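You operate a simulated robot arm through the tools that you are given. There is no shell and no other tool. Be economical: measure what you need, move in short steps, check, and stop when the job is done.

You are at the controls of a simulated robot arm. One attempt, no reset.

TASK
Tip the cream and the sugar into the mixing bowl and whisk till the cream stands.
Fine: glass, cup and whisk go back.

The check looks at the end state, three seconds after you hand in, the way a careful person would. Anything else that was tipped, shoved, dropped, spilled or broken makes it a failure.

THE ROBOT
A 6-joint arm with a two-finger parallel gripper, fixed in place. Base frame: the origin is at the foot of the arm, x ahead of it, y to its left, z up; the work surface is at about z = 900. Readings come in mm, rad, newtons and seconds.
With the tool pointing down near the work surface it reaches from about 240 to 640 mm from the base axis. Its first joint turns from -1.152 to 1.152 rad. Payload 2.7 kg.
Tool frame: the origin (TCP) lies between the finger pads and is the grasp point; the fingertips stand 23 mm ahead of it; z points along the fingers, y is the line along which they close. Largest opening 94 mm; finger width 38, thickness 10; the body of the gripper, 54 by 96 mm, starts 39 mm behind the TCP.
Orientation is told as [roll, pitch, yaw] about the base's x, y, z axes, in that order, counted from this pose: with the fingers straight down and closing along the base's y, the tool's x points along the base's -x, its y along +y and its z along -z.

THE INTERFACE
- The arm moves only by the tool arm_command. Its argument "targets" is a list of rows, each an object of numbers (a shift or turn left out is 0, a gripper value left out holds the last): "x", "y", "z": the shift along the base's x, y, z in units of 150 mm (1.0 is 150 mm); "ax", "ay", "az": the turn, a rotation vector about the base's x, y, z in units of 120 degrees (1.0 is 120 degrees); "jaw": the finger opening in mm, from 0 to 94. In form: [{"x": .., "y": .., "z": .., "ax": .., "ay": .., "az": .., "jaw": ..}, ...]. A call has 1 to 8 rows; each row is the pose to reach, as a shift and turn from the pose commanded when the call began. A call with a number of a shift or a turn outside -1 to 1 is refused whole. Rows are played at 5 a second. More than 50 mm and 0.15 rad between two rows, or a gripper value outside its range, and nothing of the call is played. Where a pose cannot be reached the arm comes as near as it can. A force on the tool above 40 N (or 10 N above the force at the start of the call, whichever is more), or a blocked arm, ends the call early, and 0.2 s more pass. Each finger travels about 45 mm/s and halts on what it meets, pressing with about 40 N; the grip force reading is that of the motor and also rises with nothing between the fingers. The clock runs only during rows and for 0.2 s after the last one: add rows that repeat a pose to give the fingers time. It gives the time, the measured TCP pose, the force on the tool (base axes), the opening and the grip force at its end, in the units of the frame above (readings bear some noise), and new pictures: "views" is both (left out), scene, wrist or none.
- Cameras (640 x 400 px; columns grow to the right, rows downward): "scene" is fixed at [67.9, -420.3, 1429.5]; the picture's right is [0.86, -0.51, 0.00], its down [-0.16, -0.28, -0.95] and it looks along [0.48, 0.82, -0.32] (base axes); focal length 266 px, centre (320, 200). "wrist" rides on the gripper at [86, 16, -75] in the tool frame; the picture's right is [-0.18, 0.98, 0.00], its down [-0.58, -0.11, -0.81] and it looks along [-0.79, -0.15, 0.59] (tool axes); focal length 243 px, centre (320, 200). There is no depth. A picture from a camera that has moved, and an enlarged one, comes with that camera's place and axes in the base frame and with its lens.
- close_up(camera, box): a new picture of the part [left, top, right, bottom] of that camera's present view, enlarged. The clock stands still meanwhile.
- sign_off(): hands the job in; it is judged then, once.

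Work in short steps. Places have to be worked out from the pictures, the camera data and where the tool is seen: move nearer, look again, correct. Check each grasp and each placing, and mend what went wrong. You have 120 turns and 200 pictures in all, those below and enlarged ones among them. Open the gripper and draw the arm clear of the work before you hand the job in, unless the task says otherwise; then end with one line.

The tools are called after "Emit:" as a command line: name --argument value ..., lists and objects as JSON in quotes. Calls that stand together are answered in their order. arm_command: Moves the arm, as the interface text tells. Its arguments: {"type":"object","properties":{"targets":{"type":"array"},"views":{"type":"string","enum":["both","scene","wrist","none"]}},"required":["targets"]} The other tools are called the same way: close_up (camera, box) takes an enlarged picture of a part of a camera's view; sign_off () hands the job in.

At the start:

```text
clock: 0.0
tool_pos: [304.8, 189.9, 1315.2]
tool_rot: [0.0, -0.003, -0.002]
ft_force: [-0.4, -0.4, 0.6]
opening: 94.0
grasp_force: 0.1
```

scene: 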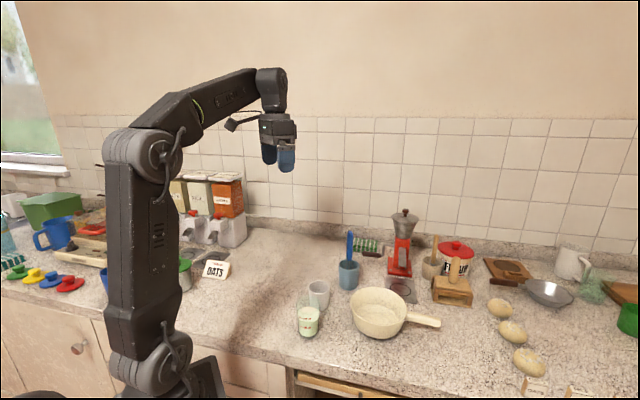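
wrist: 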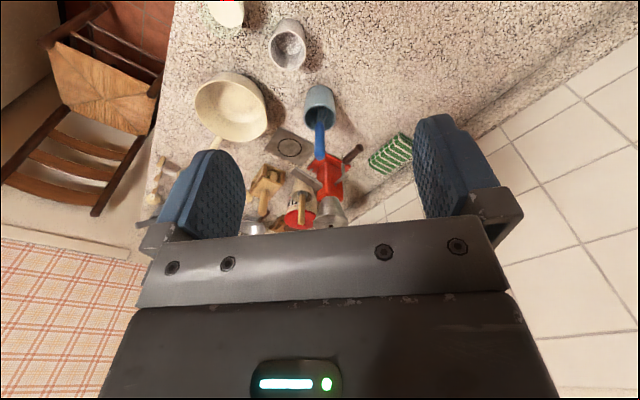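

I'll enlarge the area with the glass, cup, bowl and blue tool to identify the objects.

Emit:
close_up --camera "scene" --box '[280, 220, 460, 350]'

Emit:
close_up --camera "wrist" --box '[140, 0, 440, 240]'

Emit:
close_up --camera "scene" --box '[380, 190, 640, 400]'

```text
3.08 times, centred on (370, 285) of scene
camera zoom: at [67.9, -420.3, 1429.5], right [0.86, -0.51, 0.0], down [-0.16, -0.28, -0.95], along [0.48, 0.82, -0.32], focal length 820 px, centre (166, -62)
```

zoom: 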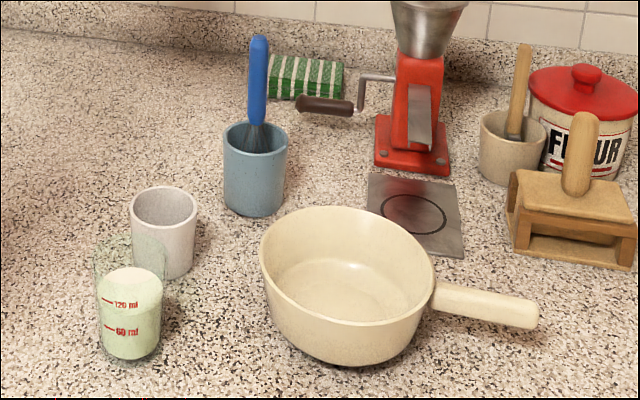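

```text
1.67 times, centred on (290, 120) of wrist
camera zoom: at [216.6, 206.5, 1388.6], right [0.19, 0.98, 0.0], down [0.58, -0.11, 0.81], along [0.79, -0.15, -0.59], focal length 404 px, centre (370, 333)
```

zoom: 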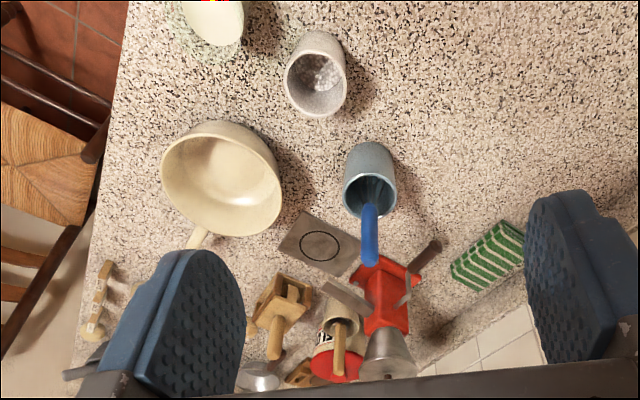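

```text
1.90 times, centred on (510, 295) of scene
camera zoom: at [67.9, -420.3, 1429.5], right [0.86, -0.51, 0.0], down [-0.16, -0.28, -0.95], along [0.48, 0.82, -0.32], focal length 508 px, centre (-42, 19)
```

zoom: 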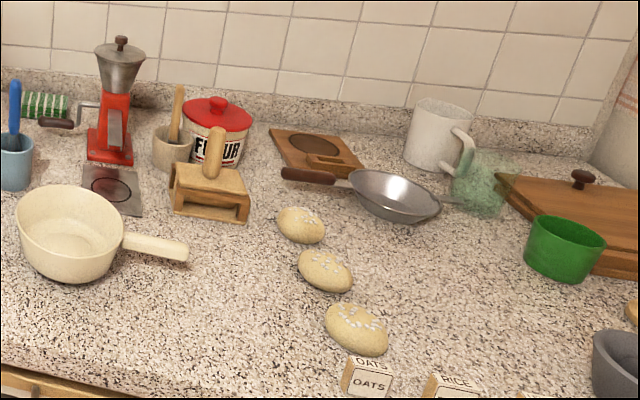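

Cream is in the glass near (312,52), sugar in the grey cup near (384,114), the bowl near (460,-38), and the whisk in the blue cup near (506,148). I plan a side grasp with the tool roughly horizontal, so I turn the tool high up first: yaw by 135 degrees in two parts.

Emit:
arm_command --targets '[{"az": 0.07}, {"az": 0.14}, {"az": 0.21}, {"az": 0.28}, {"az": 0.35}, {"az": 0.42}, {"az": 0.49}, {"az": 0.56}]' --views "none"

Emit:
arm_command --targets '[{"az": 0.07}, {"az": 0.14}, {"az": 0.21}, {"az": 0.28}, {"az": 0.35}, {"az": 0.42}, {"az": 0.49}, {"az": 0.56}]' --views "both"

```text
clock: 1.8
tool_pos: [303.1, 189.7, 1313.3]
tool_rot: [0.0, -0.004, 1.176]
ft_force: [-0.4, -0.1, -0.1]
opening: 94.1
grasp_force: 0.0
```

```text
clock: 3.6
tool_pos: [303.4, 189.1, 1314.8]
tool_rot: [0.003, -0.003, 2.348]
ft_force: [-0.5, -0.3, -0.4]
opening: 94.0
grasp_force: 0.0
camera wrist: at [352.6, 117.1, 1388.9], right [-0.83, -0.56, 0.0], down [-0.33, 0.49, 0.81], along [-0.45, 0.67, -0.59], focal length 243 px, centre (320, 200)
```

scene: 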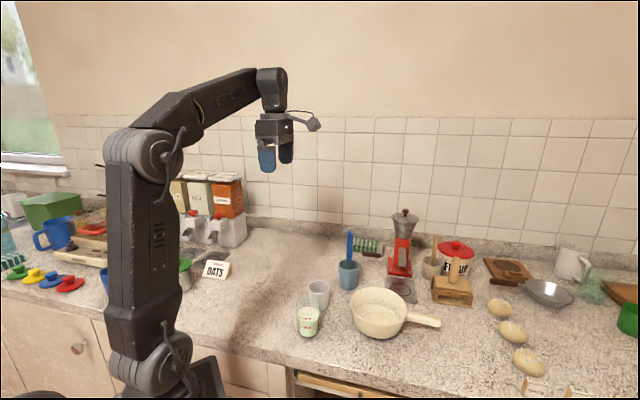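
wrist: 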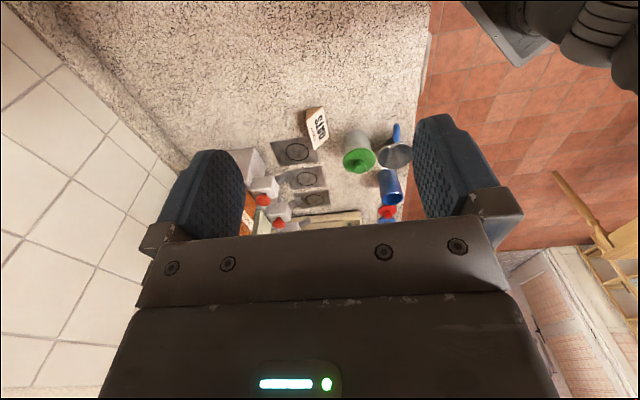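

The camera stalk is a real part, so it belongs above the tool. Now I tilt the tool toward horizontal, heading (+x, -y), and shift the TCP forward a little.

Emit:
arm_command --targets '[{"ax": -0.0495, "ay": -0.0495, "x": 0.07, "y": -0.07}, {"ax": -0.099, "ay": -0.099, "x": 0.14, "y": -0.14}, {"ax": -0.1485, "ay": -0.1485, "x": 0.21, "y": -0.21}, {"ax": -0.198, "ay": -0.198, "x": 0.28, "y": -0.28}, {"ax": -0.2475, "ay": -0.2475, "x": 0.35, "y": -0.35}, {"ax": -0.297, "ay": -0.297, "x": 0.42, "y": -0.42}, {"ax": -0.3465, "ay": -0.3465, "x": 0.49, "y": -0.49}, {"ax": -0.396, "ay": -0.396, "x": 0.56, "y": -0.56}]' --views "both"

```text
clock: 5.4
tool_pos: [389.4, 105.0, 1316.1]
tool_rot: [-0.029, 1.174, 2.325]
ft_force: [-0.5, -0.9, 0.1]
opening: 93.9
grasp_force: 0.1
camera wrist: at [350.9, 119.0, 1423.6], right [-0.75, -0.64, -0.18], down [-0.6, 0.77, -0.22], along [0.28, -0.06, -0.96], focal length 243 px, centre (320, 200)
```

scene: 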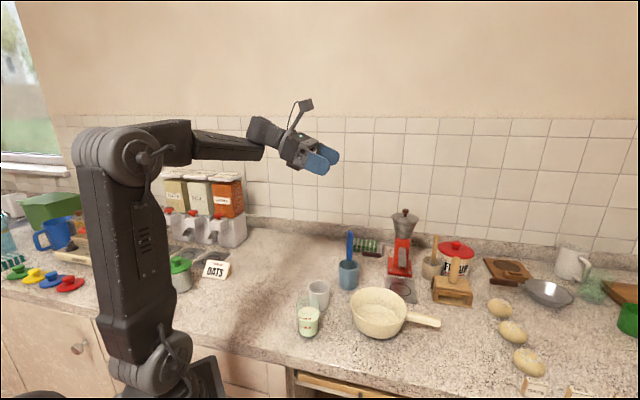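
wrist: 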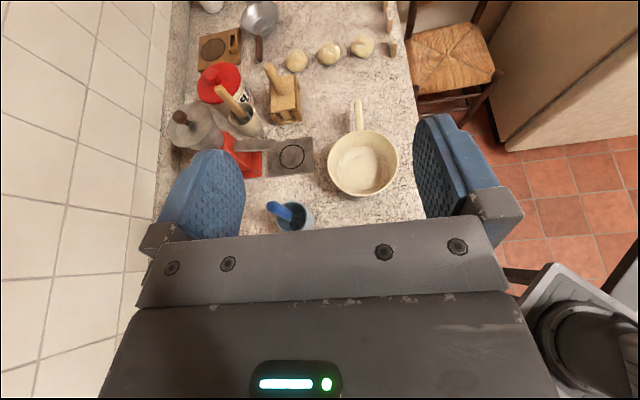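

The sideways pose is reachable. I tilt about 12° more and move toward a pre-grasp point behind the glass, still well above everything.

Emit:
arm_command --targets '[{"x": -0.17, "z": -0.2, "ax": -0.015, "ay": -0.015}, {"x": -0.34, "z": -0.4, "ax": -0.03, "ay": -0.03}, {"x": -0.51, "z": -0.6, "ax": -0.045, "ay": -0.045}, {"x": -0.68, "z": -0.8, "ax": -0.06, "ay": -0.06}, {"x": -0.85, "z": -1.0, "ax": -0.07, "ay": -0.07}, {"x": -0.85, "z": -1.0, "ax": -0.07, "ay": -0.07}]' --views "both"

```text
clock: 6.8
tool_pos: [262.8, 103.9, 1162.4]
tool_rot: [-0.061, 1.377, 2.295]
ft_force: [-0.1, 0.2, 0.0]
opening: 94.1
grasp_force: 0.0
camera wrist: at [208.6, 133.6, 1261.6], right [-0.72, -0.67, -0.19], down [-0.56, 0.72, -0.42], along [0.42, -0.19, -0.89], focal length 243 px, centre (320, 200)
```

scene: 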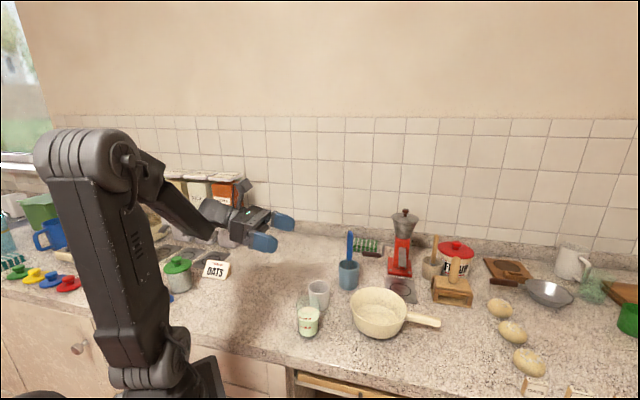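
wrist: 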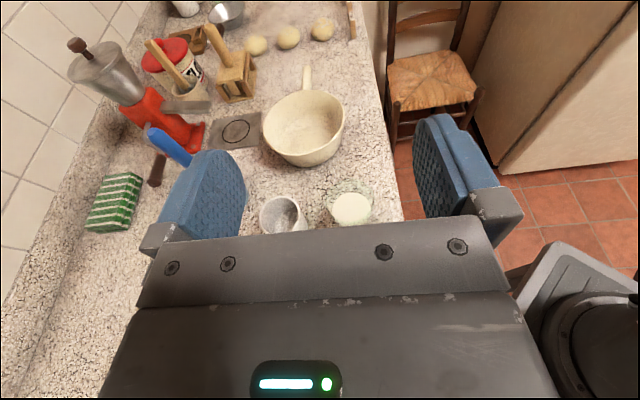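

Pictures agree: glass at about (310,52), cup at about (377,116), and the tool's heading line passes through the glass. I descend to just above grasp height behind the glass.

Emit:
arm_command --targets '[{"z": -0.25}, {"z": -0.5}, {"z": -0.75}, {"z": -1.0}, {"z": -1.0}]' --views "both"

```text
clock: 8.0
tool_pos: [269.6, 119.8, 1016.3]
tool_rot: [-0.059, 1.379, 2.296]
ft_force: [0.1, 0.6, -0.1]
opening: 94.1
grasp_force: 0.0
out of reach, approached as far as the arm can: row 2, 3, 4, 5
camera wrist: at [216.4, 148.5, 1114.1], right [-0.72, -0.67, -0.19], down [-0.56, 0.72, -0.42], along [0.41, -0.19, -0.89], focal length 243 px, centre (320, 200)
```

scene: 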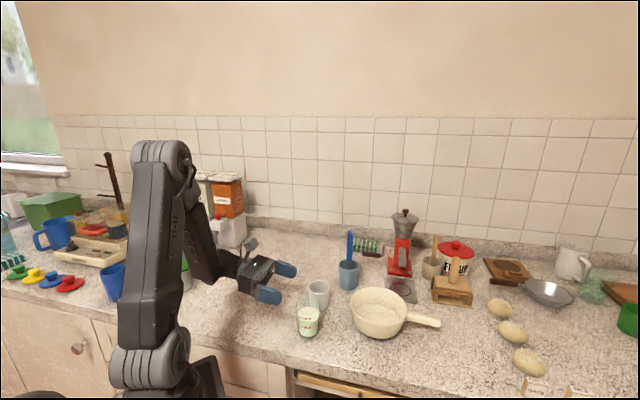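
wrist: 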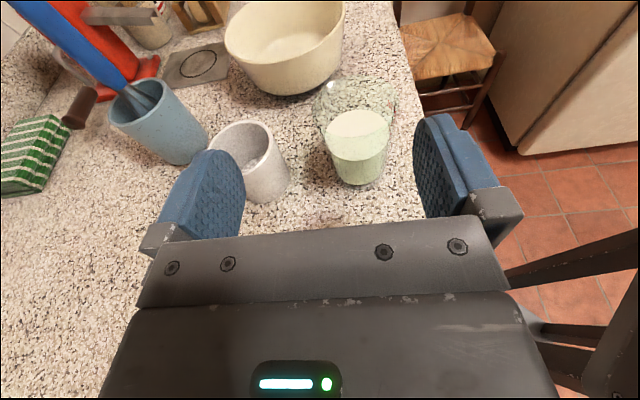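

That pose is too close in for the wrist. I swing the heading to about -65° (more along -y), which puts the wrist further out while still clearing the cup.

Emit:
arm_command --targets '[{"az": -0.056, "x": 0.03, "y": 0.03}, {"az": -0.112, "x": 0.06, "y": 0.07}, {"az": -0.167, "x": 0.09, "y": 0.11}, {"az": -0.167, "x": 0.09, "y": 0.11}]' --views "wrist"

```text
clock: 9.0
tool_pos: [280.8, 138.9, 1015.9]
tool_rot: [-0.059, 1.379, 1.942]
ft_force: [-0.6, -0.1, -0.5]
opening: 93.8
grasp_force: 0.1
camera wrist: at [240.9, 183.0, 1114.2], right [-0.91, -0.38, -0.19], down [-0.27, 0.87, -0.42], along [0.32, -0.32, -0.89], focal length 243 px, centre (320, 200)
```

wrist: 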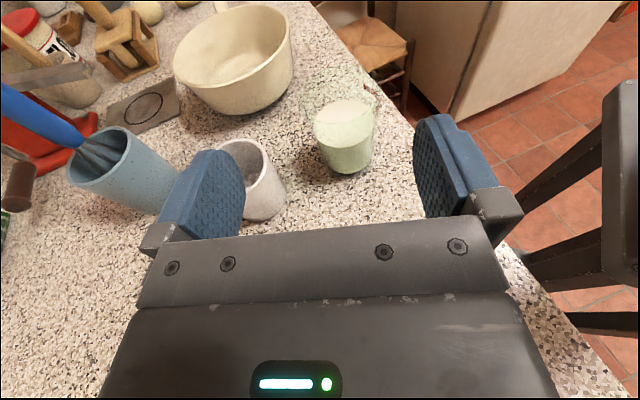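

Glass now measures at about (308,55). I align laterally by 8 mm, narrow the jaws to 84 for cup clearance, and descend to grasp height behind the glass.

Emit:
arm_command --targets '[{"x": -0.045, "y": -0.02, "z": -0.1, "jaw": 84}, {"x": -0.045, "y": -0.02, "z": -0.2, "jaw": 84}, {"x": -0.045, "y": -0.02, "z": -0.3, "jaw": 84}, {"x": -0.045, "y": -0.02, "z": -0.4, "jaw": 84}, {"x": -0.045, "y": -0.02, "z": -0.4, "jaw": 84}]' --views "both"

```text
clock: 10.2
tool_pos: [275.0, 134.3, 952.4]
tool_rot: [-0.059, 1.379, 1.944]
ft_force: [-0.5, 0.1, -0.6]
opening: 84.0
grasp_force: 0.1
camera wrist: at [235.6, 179.5, 1052.0], right [-0.91, -0.38, -0.19], down [-0.28, 0.87, -0.42], along [0.32, -0.32, -0.89], focal length 243 px, centre (320, 200)
```

scene: 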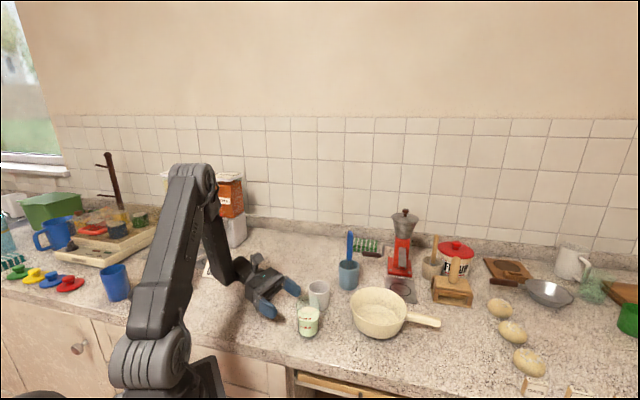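
wrist: 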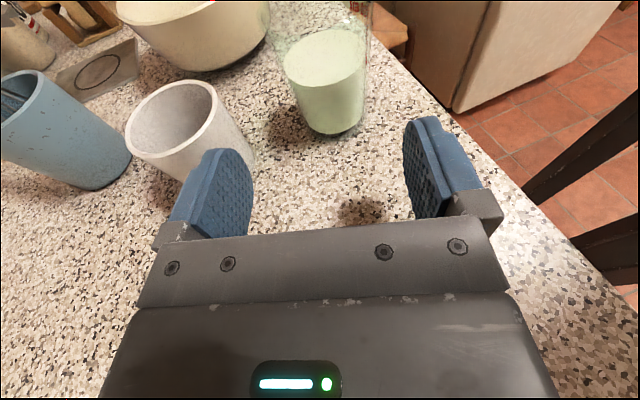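

Glass is centred within about 2 mm and 84 mm ahead. I narrow the jaws to 72 and advance half way.

Emit:
arm_command --targets '[{"x": 0.0, "y": 0.0, "jaw": 72}, {"x": 0.04, "y": -0.092, "jaw": 72}, {"x": 0.08, "y": -0.184, "jaw": 72}, {"x": 0.117, "y": -0.276, "jaw": 72}, {"x": 0.117, "y": -0.276, "jaw": 72}]' --views "both"

```text
clock: 11.4
tool_pos: [294.0, 91.1, 955.4]
tool_rot: [-0.06, 1.378, 1.944]
ft_force: [0.5, 0.1, 0.0]
opening: 71.7
grasp_force: 0.1
camera wrist: at [252.7, 136.8, 1054.1], right [-0.91, -0.38, -0.19], down [-0.28, 0.87, -0.42], along [0.32, -0.32, -0.89], focal length 243 px, centre (320, 200)
```

scene: 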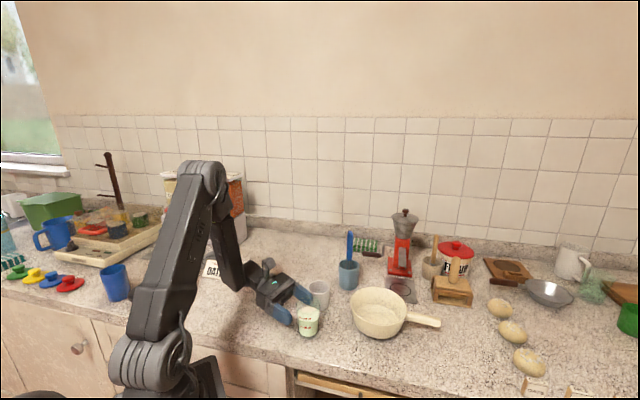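
wrist: 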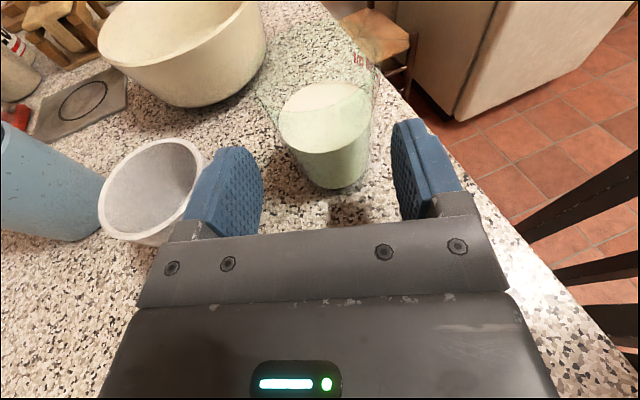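

Clearance to the cup holds at about 7 mm. I advance the remaining 34 mm so the glass is between the pads.

Emit:
arm_command --targets '[{"x": 0.02, "y": -0.07}, {"x": 0.05, "y": -0.14}, {"x": 0.078, "y": -0.213}, {"x": 0.078, "y": -0.213}]' --views "both"

```text
clock: 12.4
tool_pos: [306.3, 61.1, 957.5]
tool_rot: [-0.059, 1.378, 1.949]
ft_force: [-0.4, 0.0, -0.1]
opening: 72.3
grasp_force: 0.1
camera wrist: at [265.7, 106.4, 1055.3], right [-0.91, -0.38, -0.19], down [-0.28, 0.87, -0.42], along [0.32, -0.32, -0.89], focal length 243 px, centre (320, 200)
```

scene: 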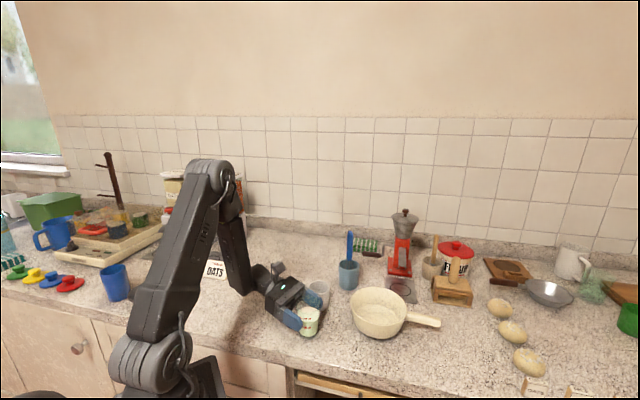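
wrist: 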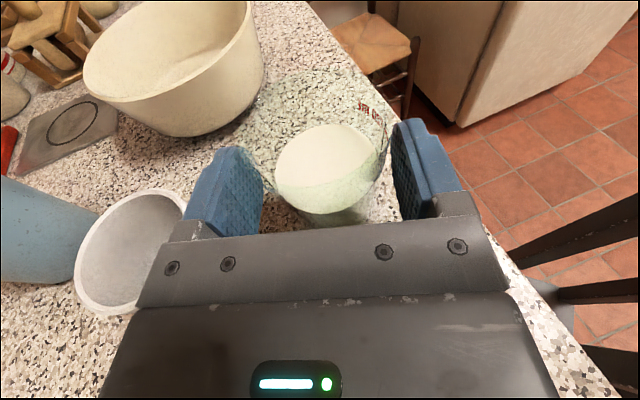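

Glass is between the pads, near centre. I close on it.

Emit:
arm_command --targets '[{"x": 0.008, "y": -0.018, "jaw": 72}, {"x": 0.008, "y": -0.018, "jaw": 40}, {"x": 0.008, "y": -0.018, "jaw": 40}, {"x": 0.008, "y": -0.018, "jaw": 40}, {"x": 0.008, "y": -0.018, "jaw": 40}]' --views "wrist"

```text
clock: 13.6
tool_pos: [306.5, 59.3, 956.0]
tool_rot: [-0.059, 1.38, 1.944]
ft_force: [0.1, -1.4, 2.8]
opening: 58.9
grasp_force: 39.7
camera wrist: at [265.9, 103.7, 1054.8], right [-0.91, -0.38, -0.19], down [-0.28, 0.87, -0.42], along [0.32, -0.32, -0.89], focal length 243 px, centre (320, 200)
```

wrist: 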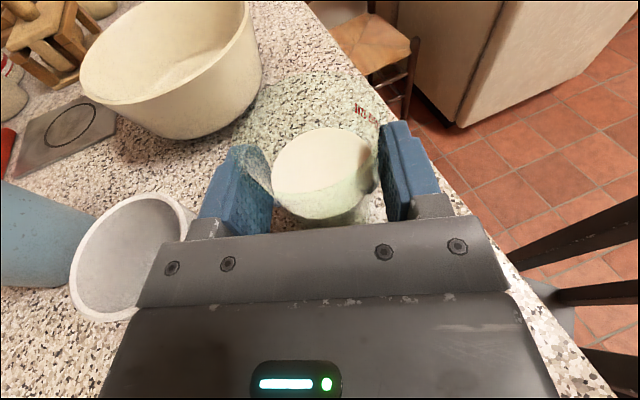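

Gripped at 59 mm. I lift slowly, straight up 120 mm.

Emit:
arm_command --targets '[{"z": 0.04}, {"z": 0.14}, {"z": 0.26}, {"z": 0.38}, {"z": 0.5}, {"z": 0.62}, {"z": 0.74}, {"z": 0.8}]' --views "both"

```text
clock: 15.4
tool_pos: [307.2, 58.5, 1076.5]
tool_rot: [-0.054, 1.379, 1.949]
ft_force: [-0.3, -0.4, -2.2]
opening: 59.8
grasp_force: 39.5
camera wrist: at [266.0, 103.3, 1174.1], right [-0.91, -0.38, -0.19], down [-0.28, 0.87, -0.42], along [0.32, -0.32, -0.89], focal length 243 px, centre (320, 200)
```

scene: 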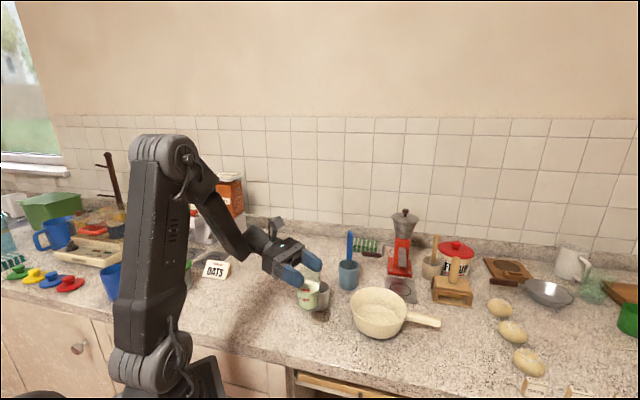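
wrist: 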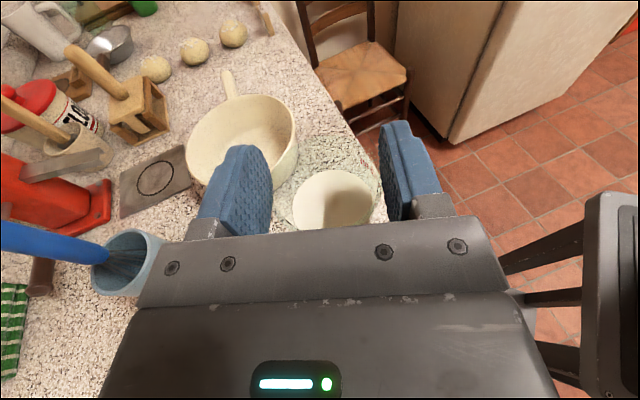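

Glass is held level. I carry it at this height to the -x/-y side of the bowl so that it can tip toward +x into the middle.

Emit:
arm_command --targets '[{"x": 0.05, "y": -0.043}, {"x": 0.16, "y": -0.137}, {"x": 0.28, "y": -0.24}, {"x": 0.4, "y": -0.342}, {"x": 0.52, "y": -0.445}, {"x": 0.63, "y": -0.539}, {"x": 0.71, "y": -0.607}, {"x": 0.74, "y": -0.633}]' --views "both"

```text
clock: 17.2
tool_pos: [417.2, -37.2, 1076.7]
tool_rot: [-0.055, 1.379, 1.951]
ft_force: [-0.4, 0.1, -2.6]
opening: 59.9
grasp_force: 40.2
camera wrist: at [376.6, 7.0, 1174.2], right [-0.91, -0.38, -0.19], down [-0.28, 0.87, -0.42], along [0.32, -0.32, -0.89], focal length 243 px, centre (320, 200)
```

scene: 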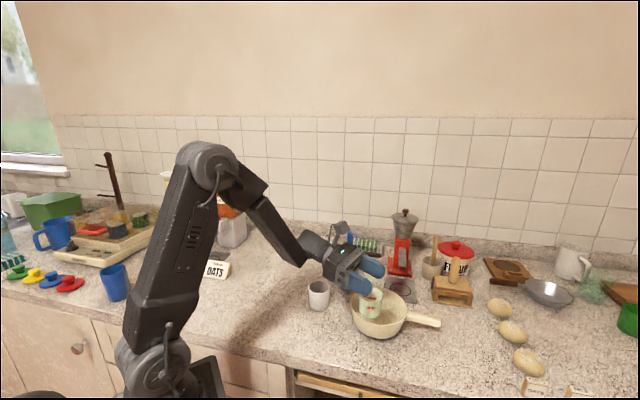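
wrist: 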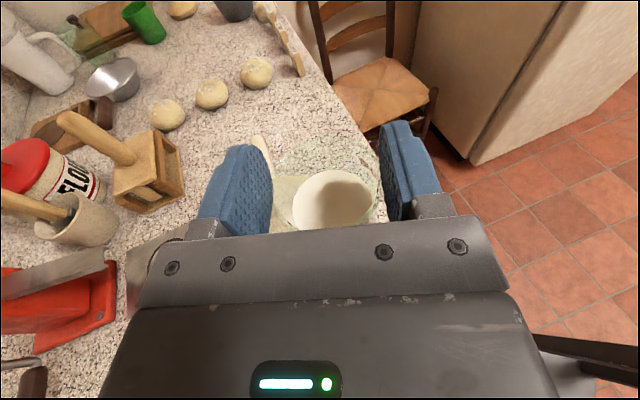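

I check the glass against the bowl in the scene picture.

Emit:
close_up --camera "scene" --box '[300, 220, 460, 350]'

```text
3.08 times, centred on (380, 285) of scene
camera zoom: at [67.9, -420.3, 1429.5], right [0.86, -0.51, 0.0], down [-0.16, -0.28, -0.95], along [0.48, 0.82, -0.32], focal length 820 px, centre (135, -62)
```

zoom: 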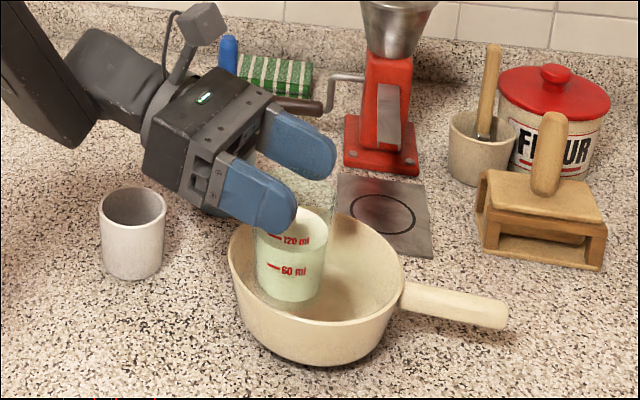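

The glass bottom is over the bowl's near-left half, as wanted. I descend 25 mm and begin tipping toward +x (roll about the tool heading) to about 45°.

Emit:
arm_command --targets '[{"z": -0.06}, {"z": -0.13}, {"z": -0.17, "ax": -0.024, "ay": 0.0575}, {"z": -0.17, "ax": -0.049, "ay": 0.115}, {"z": -0.17, "ax": -0.073, "ay": 0.1725}, {"z": -0.17, "ax": -0.098, "ay": 0.23}, {"z": -0.17, "ax": -0.122, "ay": 0.2875}, {"z": -0.17, "ax": -0.146, "ay": 0.345}]' --views "both"

Emit:
close_up --camera "scene" --box '[300, 220, 460, 350]'

```text
clock: 19.0
tool_pos: [415.7, -37.0, 1050.9]
tool_rot: [1.345, 0.769, -3.009]
ft_force: [1.1, -0.5, -2.7]
opening: 59.9
grasp_force: 39.9
camera wrist: at [445.6, 37.8, 1133.2], right [-0.76, -0.32, 0.56], down [-0.57, 0.74, -0.35], along [-0.3, -0.59, -0.75], focal length 243 px, centre (320, 200)
```

scene: 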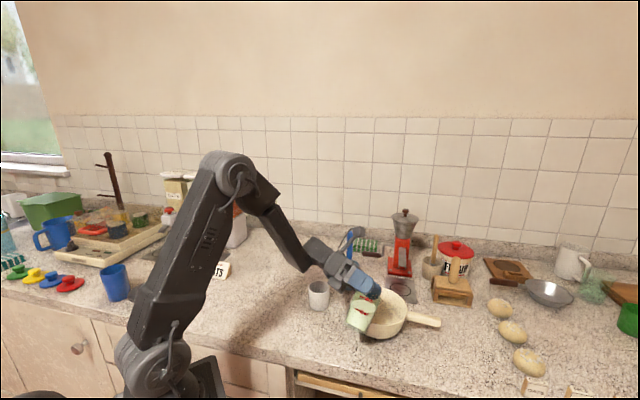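
wrist: 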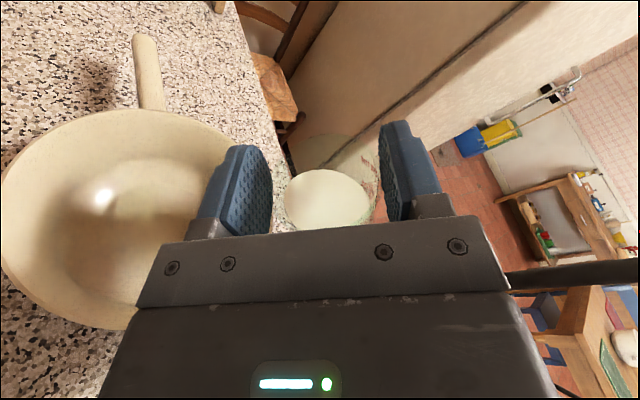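

```text
3.08 times, centred on (380, 285) of scene
camera zoom: at [67.9, -420.3, 1429.5], right [0.86, -0.51, 0.0], down [-0.16, -0.28, -0.95], along [0.48, 0.82, -0.32], focal length 820 px, centre (135, -62)
```

zoom: 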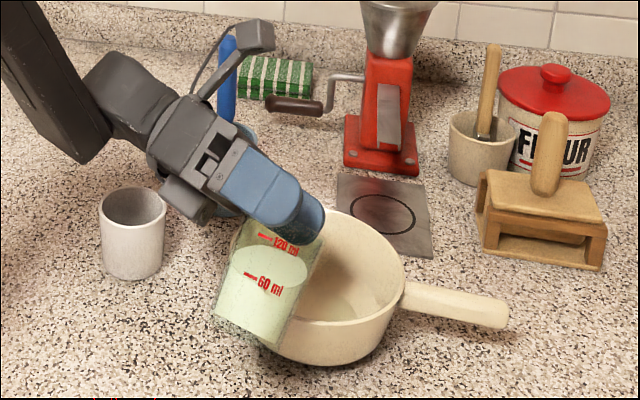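

Tipping works and the glass mouth faces into the bowl. From several views the bowl centre is near (470,-16), so I shift 20 mm that way and continue tipping slowly to about 80°.

Emit:
arm_command --targets '[{"x": 0.06, "y": 0.027}, {"x": 0.12, "y": 0.053}, {"x": 0.12, "y": 0.053, "ax": -0.0187, "ay": 0.044}, {"x": 0.12, "y": 0.053, "ax": -0.0373, "ay": 0.088}, {"x": 0.12, "y": 0.053, "ax": -0.056, "ay": 0.132}, {"x": 0.12, "y": 0.053, "ax": -0.0747, "ay": 0.176}, {"x": 0.12, "y": 0.053, "ax": -0.0933, "ay": 0.22}, {"x": 0.12, "y": 0.053, "ax": -0.112, "ay": 0.264}]' --views "wrist"

Emit:
close_up --camera "scene" --box '[300, 220, 460, 350]'

```text
clock: 20.8
tool_pos: [434.5, -30.4, 1049.5]
tool_rot: [1.503, 0.186, -2.939]
ft_force: [0.0, 0.1, -2.5]
opening: 60.0
grasp_force: 40.2
camera wrist: at [498.2, 59.6, 1085.8], right [-0.34, -0.14, 0.93], down [-0.72, 0.68, -0.16], along [-0.61, -0.72, -0.33], focal length 243 px, centre (320, 200)
```

wrist: 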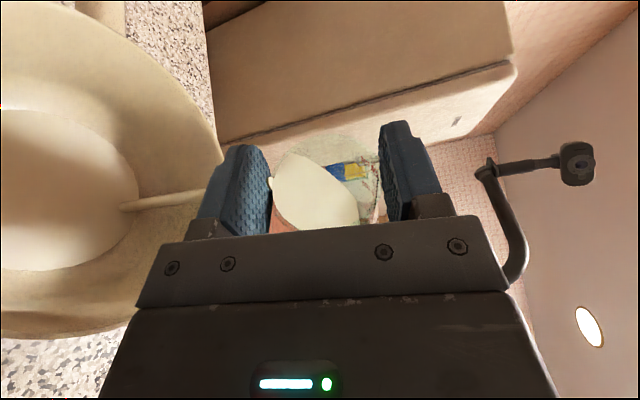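

```text
3.08 times, centred on (380, 285) of scene
camera zoom: at [67.9, -420.3, 1429.5], right [0.86, -0.51, 0.0], down [-0.16, -0.28, -0.95], along [0.48, 0.82, -0.32], focal length 820 px, centre (135, -62)
```

zoom: 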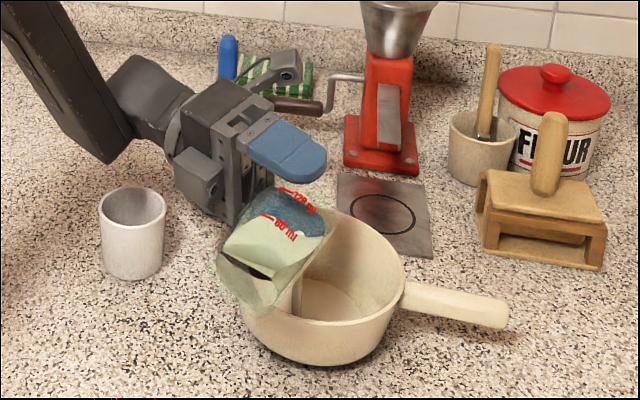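

Cream is streaming into the middle of the bowl. I continue tipping to about 120° with holds.

Emit:
arm_command --targets '[{"ax": -0.0187, "ay": 0.044}, {"ax": -0.0373, "ay": 0.088}, {"ax": -0.056, "ay": 0.132}, {"ax": -0.0747, "ay": 0.176}, {"ax": -0.0933, "ay": 0.22}, {"ax": -0.112, "ay": 0.264}, {"ax": -0.125, "ay": 0.295}, {"ax": -0.125, "ay": 0.295}]' --views "wrist"

Emit:
close_up --camera "scene" --box '[300, 220, 460, 350]'

```text
clock: 22.6
tool_pos: [434.6, -30.4, 1050.2]
tool_rot: [1.638, -0.472, -2.958]
ft_force: [1.0, -0.1, -2.2]
opening: 59.9
grasp_force: 39.9
camera wrist: at [500.2, 60.8, 1019.6], right [0.27, 0.12, 0.96], down [-0.73, 0.68, 0.12], along [-0.63, -0.73, 0.26], focal length 243 px, centre (320, 200)
```

wrist: 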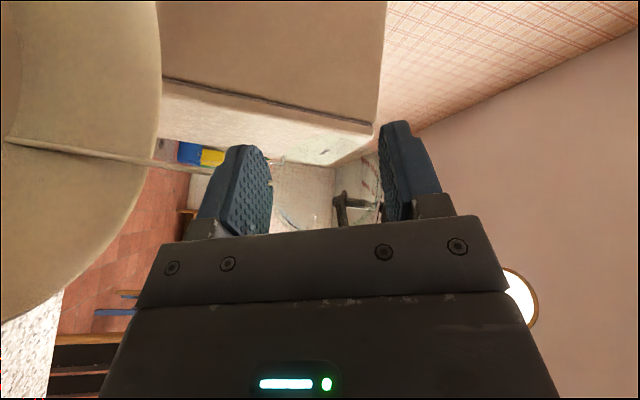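

```text
3.08 times, centred on (380, 285) of scene
camera zoom: at [67.9, -420.3, 1429.5], right [0.86, -0.51, 0.0], down [-0.16, -0.28, -0.95], along [0.48, 0.82, -0.32], focal length 820 px, centre (135, -62)
```

zoom: 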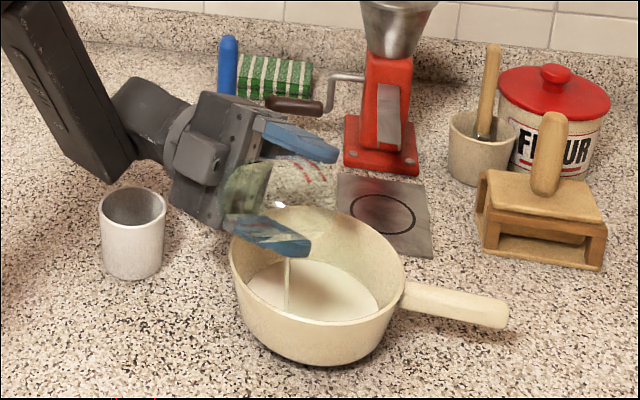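

A thin trickle remains. I hold here and let it drain.

Emit:
arm_command --targets '[{"x": 0}, {"x": 0.05, "y": 0.02}, {"x": 0.05, "y": 0.02}, {"x": 0.05, "y": 0.02}, {"x": 0.05, "y": 0.02}, {"x": 0.05, "y": 0.02}, {"x": 0.05, "y": 0.02}, {"x": 0.05, "y": 0.02}]' --views "none"

Emit:
close_up --camera "scene" --box '[340, 220, 440, 310]'

Emit:
close_up --camera "wrist" --box '[120, 100, 440, 250]'

```text
clock: 24.4
tool_pos: [441.6, -26.7, 1051.1]
tool_rot: [1.636, -0.472, -2.957]
ft_force: [0.0, 0.3, -1.3]
opening: 60.0
grasp_force: 39.4
```

```text
4.44 times, centred on (390, 265) of scene
camera zoom: at [67.9, -420.3, 1429.5], right [0.86, -0.51, 0.0], down [-0.16, -0.28, -0.95], along [0.48, 0.82, -0.32], focal length 1184 px, centre (9, -89)
```

zoom: 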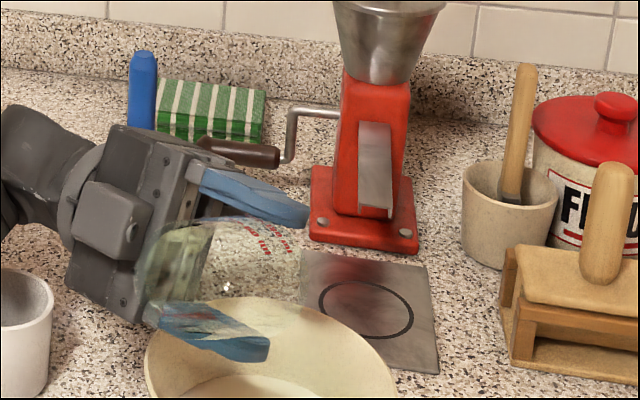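

```text
2.00 times, centred on (280, 175) of wrist
camera zoom: at [507.1, 63.5, 1020.9], right [0.26, 0.12, 0.96], down [-0.73, 0.68, 0.12], along [-0.63, -0.73, 0.26], focal length 485 px, centre (400, 250)
```

zoom: 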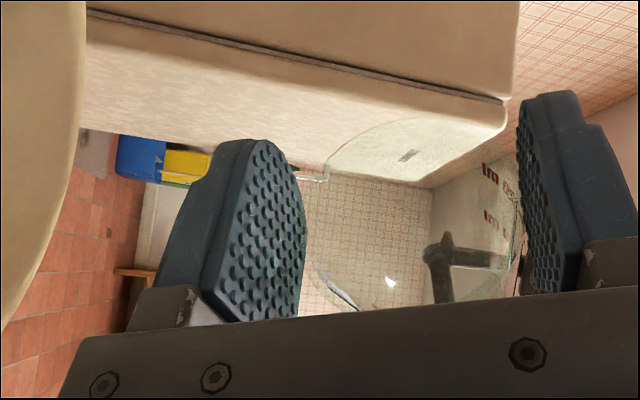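

The trickle has stopped, the glass looks empty, and the load fell by about 1.2 N. I roll it back upright over the bowl.

Emit:
arm_command --targets '[{"ax": 0.0268, "ay": -0.0631}, {"ax": 0.0536, "ay": -0.1262}, {"ax": 0.0804, "ay": -0.1893}, {"ax": 0.1072, "ay": -0.2524}, {"ax": 0.134, "ay": -0.3155}, {"ax": 0.1608, "ay": -0.3786}, {"ax": 0.1876, "ay": -0.4417}, {"ax": 0.2144, "ay": -0.5048}]' --views "none"

Emit:
arm_command --targets '[{"ax": 0.0241, "ay": -0.057}, {"ax": 0.0482, "ay": -0.114}, {"ax": 0.0723, "ay": -0.171}, {"ax": 0.0963, "ay": -0.2281}, {"ax": 0.1204, "ay": -0.2851}, {"ax": 0.1445, "ay": -0.3422}, {"ax": 0.1686, "ay": -0.3992}, {"ax": 0.1686, "ay": -0.3992, "z": 0.17}]' --views "wrist"

Emit:
close_up --camera "scene" --box '[300, 220, 460, 350]'

```text
clock: 26.2
tool_pos: [440.9, -25.5, 1050.1]
tool_rot: [1.387, 0.656, -2.985]
ft_force: [0.6, 0.3, -1.8]
opening: 59.7
grasp_force: 40.7
```

```text
clock: 28.0
tool_pos: [440.9, -25.3, 1073.8]
tool_rot: [-0.064, 1.378, 1.942]
ft_force: [0.1, 0.4, -1.5]
opening: 60.2
grasp_force: 40.6
camera wrist: at [400.4, 19.8, 1172.8], right [-0.9, -0.38, -0.19], down [-0.28, 0.87, -0.42], along [0.32, -0.32, -0.89], focal length 243 px, centre (320, 200)
```

wrist: 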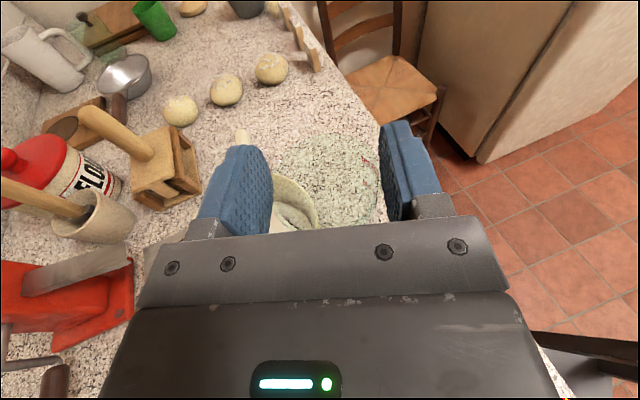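

```text
3.08 times, centred on (380, 285) of scene
camera zoom: at [67.9, -420.3, 1429.5], right [0.86, -0.51, 0.0], down [-0.16, -0.28, -0.95], along [0.48, 0.82, -0.32], focal length 820 px, centre (135, -62)
```

zoom: 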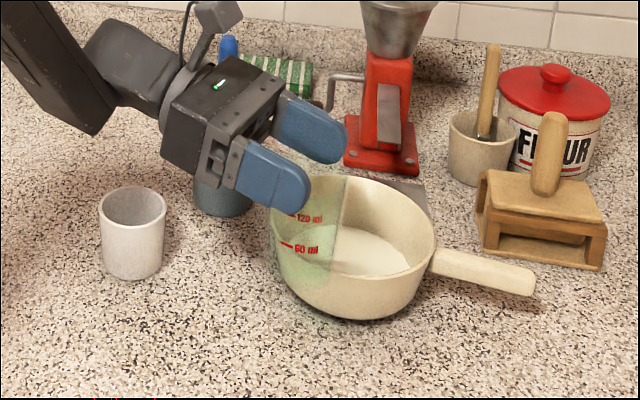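

The bowl appears to have moved up-right in the picture. I need to look closely before moving anything.

Emit:
close_up --camera "scene" --box '[350, 260, 440, 330]'

Emit:
close_up --camera "wrist" --box '[220, 100, 420, 240]'

```text
5.71 times, centred on (395, 295) of scene
camera zoom: at [67.9, -420.3, 1429.5], right [0.86, -0.51, 0.0], down [-0.16, -0.28, -0.95], along [0.48, 0.82, -0.32], focal length 1523 px, centre (-109, -343)
```

zoom: 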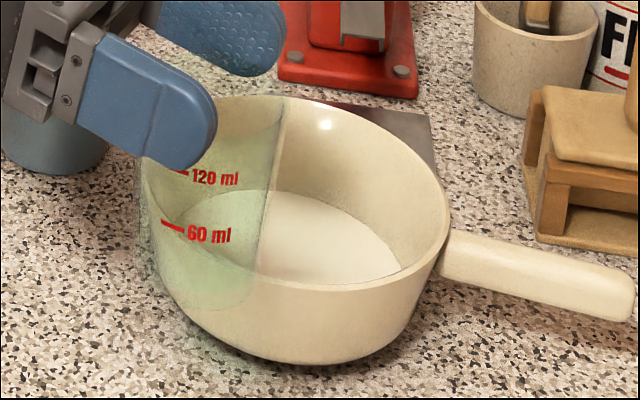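

```text
2.86 times, centred on (320, 170) of wrist
camera zoom: at [400.4, 19.8, 1172.8], right [-0.9, -0.38, -0.19], down [-0.28, 0.87, -0.42], along [0.32, -0.32, -0.89], focal length 693 px, centre (320, 286)
```

zoom: 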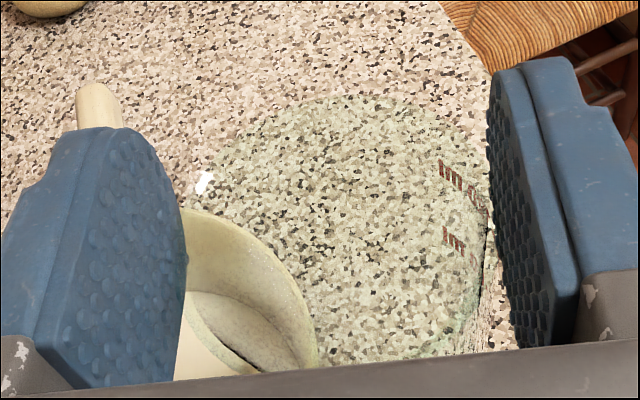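

The bowl is upright with the cream in it, but it got nudged about 50 mm toward +x. The tapered glass must have slid down in the pads while lifting, so its base is about 90 mm below the TCP. I'll deal with the bowl later; first I raise and carry the glass back above its place.

Emit:
arm_command --targets '[{"z": 0.15}, {"z": 0.27}, {"x": -0.15, "y": 0.094, "z": 0.27}, {"x": -0.3, "y": 0.188, "z": 0.27}, {"x": -0.45, "y": 0.283, "z": 0.27}, {"x": -0.6, "y": 0.377, "z": 0.27}, {"x": -0.75, "y": 0.471, "z": 0.27}, {"x": -0.9, "y": 0.566, "z": 0.27}]' --views "both"

Emit:
close_up --camera "scene" --box '[270, 220, 470, 350]'

```text
clock: 29.8
tool_pos: [304.0, 60.0, 1116.3]
tool_rot: [-0.058, 1.378, 1.948]
ft_force: [-0.3, -0.4, -2.0]
opening: 60.0
grasp_force: 40.2
camera wrist: at [264.0, 104.9, 1214.8], right [-0.9, -0.38, -0.19], down [-0.28, 0.87, -0.42], along [0.32, -0.32, -0.89], focal length 243 px, centre (320, 200)
```

scene: 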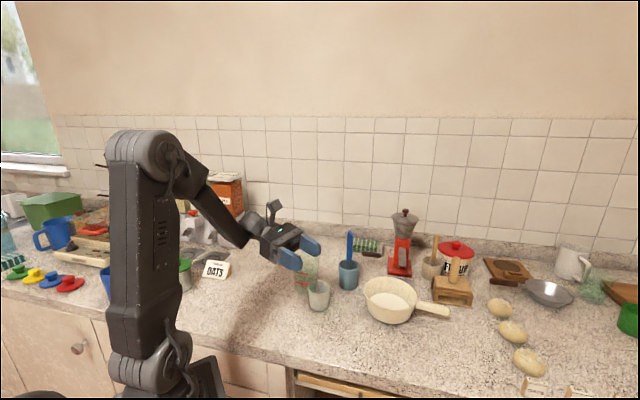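
wrist: 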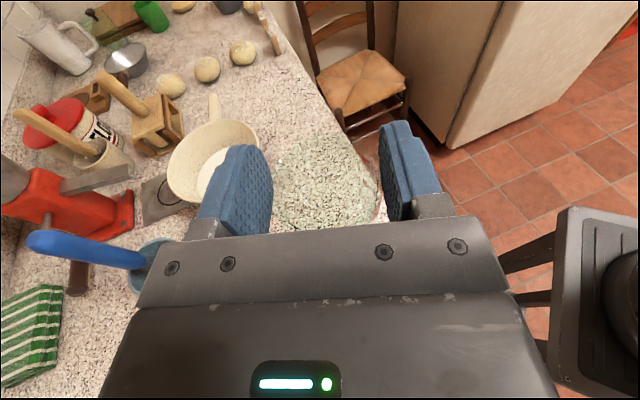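

```text
3.08 times, centred on (370, 285) of scene
camera zoom: at [67.9, -420.3, 1429.5], right [0.86, -0.51, 0.0], down [-0.16, -0.28, -0.95], along [0.48, 0.82, -0.32], focal length 820 px, centre (166, -62)
```

zoom: 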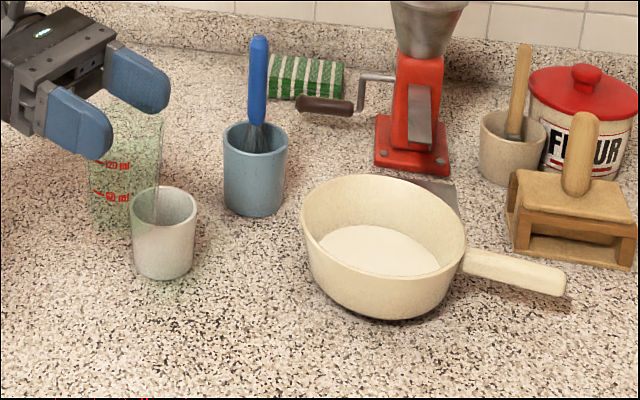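

The counter is clean and the glass is over its old spot. I lower it to TCP z ≈ 1006, watching the force.

Emit:
arm_command --targets '[{"x": 0.016, "z": -0.12}, {"x": 0.016, "z": -0.26}, {"x": 0.016, "z": -0.4}, {"x": 0.016, "z": -0.54}, {"x": 0.016, "z": -0.66}, {"x": 0.016, "z": -0.73}, {"x": 0.016, "z": -0.73}]' --views "wrist"

Emit:
close_up --camera "scene" --box '[250, 240, 370, 350]'

```text
clock: 31.4
tool_pos: [309.0, 57.7, 1007.2]
tool_rot: [-0.059, 1.38, 1.947]
ft_force: [0.1, 0.3, -1.2]
opening: 59.9
grasp_force: 39.2
camera wrist: at [268.3, 103.3, 1105.2], right [-0.91, -0.38, -0.19], down [-0.28, 0.87, -0.42], along [0.32, -0.32, -0.89], focal length 243 px, centre (320, 200)
```

wrist: 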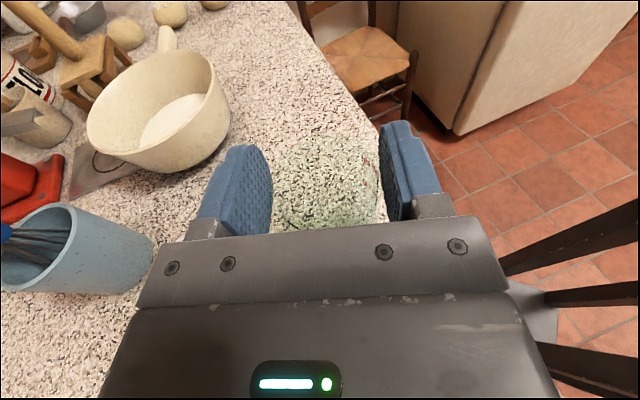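

```text
3.64 times, centred on (310, 295) of scene
camera zoom: at [67.9, -420.3, 1429.5], right [0.86, -0.51, 0.0], down [-0.16, -0.28, -0.95], along [0.48, 0.82, -0.32], focal length 969 px, centre (356, -146)
```

zoom: 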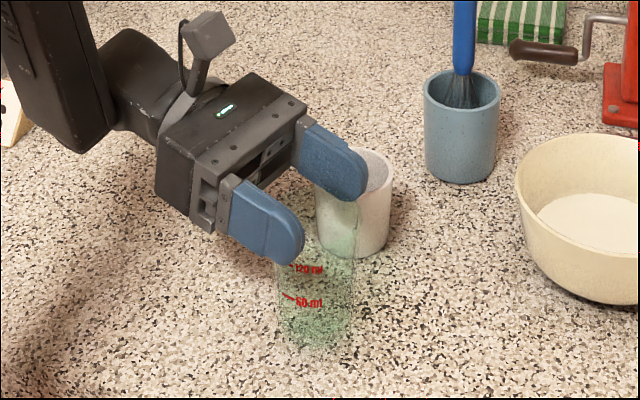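

Still no contact. I lower in 4 mm rows.

Emit:
arm_command --targets '[{"z": -0.027}, {"z": -0.053}, {"z": -0.08}, {"z": -0.107}, {"z": -0.107}]' --views "none"

Emit:
close_up --camera "scene" --box '[250, 240, 370, 350]'

```text
clock: 32.6
tool_pos: [309.3, 57.3, 993.0]
tool_rot: [-0.068, 1.386, 1.934]
ft_force: [-6.4, -4.2, 31.5]
opening: 59.8
grasp_force: 40.3
```

```text
3.64 times, centred on (310, 295) of scene
camera zoom: at [67.4, -420.4, 1429.5], right [0.86, -0.51, 0.0], down [-0.16, -0.28, -0.95], along [0.48, 0.82, -0.32], focal length 969 px, centre (356, -146)
```

zoom: 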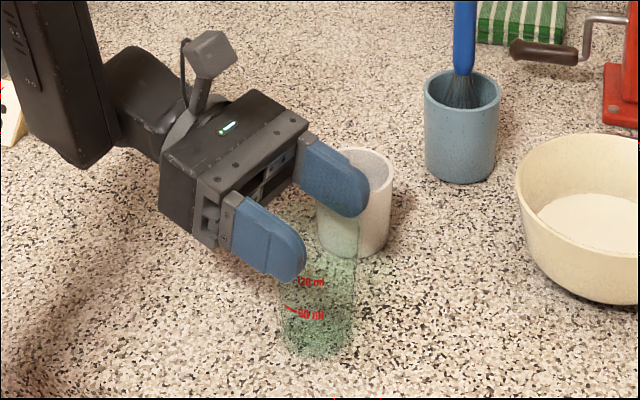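

Firm contact at z ≈ 993, so the base is on the counter. I ease up 2 mm and open the jaws, modestly because of the cup.

Emit:
arm_command --targets '[{"z": 0.02, "jaw": 40}, {"z": 0.02, "jaw": 66}, {"z": 0.02, "jaw": 74}, {"z": 0.02, "jaw": 74}, {"z": 0.02, "jaw": 74}]' --views "both"

Emit:
close_up --camera "scene" --box '[250, 240, 370, 350]'

```text
clock: 33.8
tool_pos: [309.1, 59.3, 993.8]
tool_rot: [-0.061, 1.38, 1.946]
ft_force: [0.0, 0.4, 0.3]
opening: 74.1
grasp_force: 0.1
camera wrist: at [268.9, 104.6, 1092.4], right [-0.91, -0.38, -0.19], down [-0.28, 0.87, -0.42], along [0.32, -0.32, -0.89], focal length 243 px, centre (320, 200)
```

scene: 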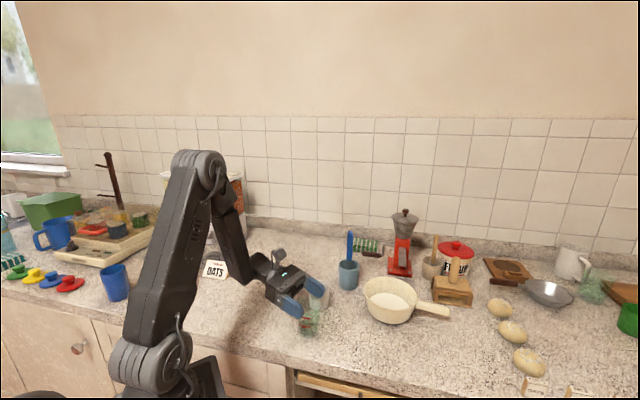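
wrist: 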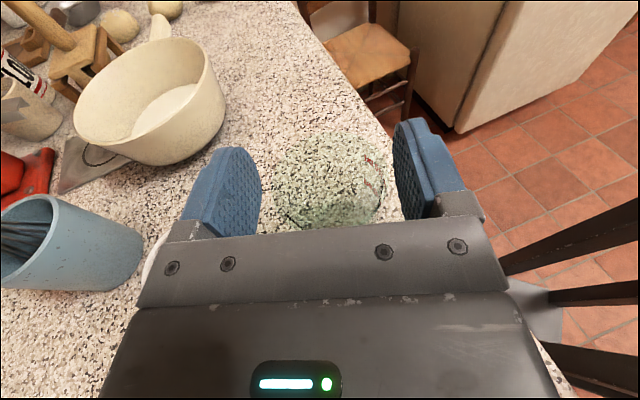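

```text
3.64 times, centred on (310, 295) of scene
camera zoom: at [67.9, -420.3, 1429.5], right [0.86, -0.51, 0.0], down [-0.16, -0.28, -0.95], along [0.48, 0.82, -0.32], focal length 969 px, centre (356, -146)
```

zoom: 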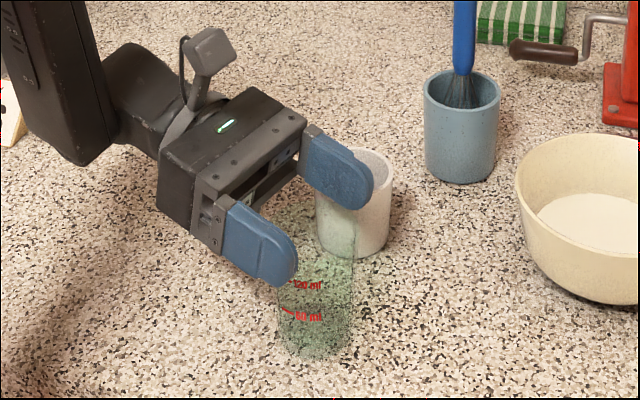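

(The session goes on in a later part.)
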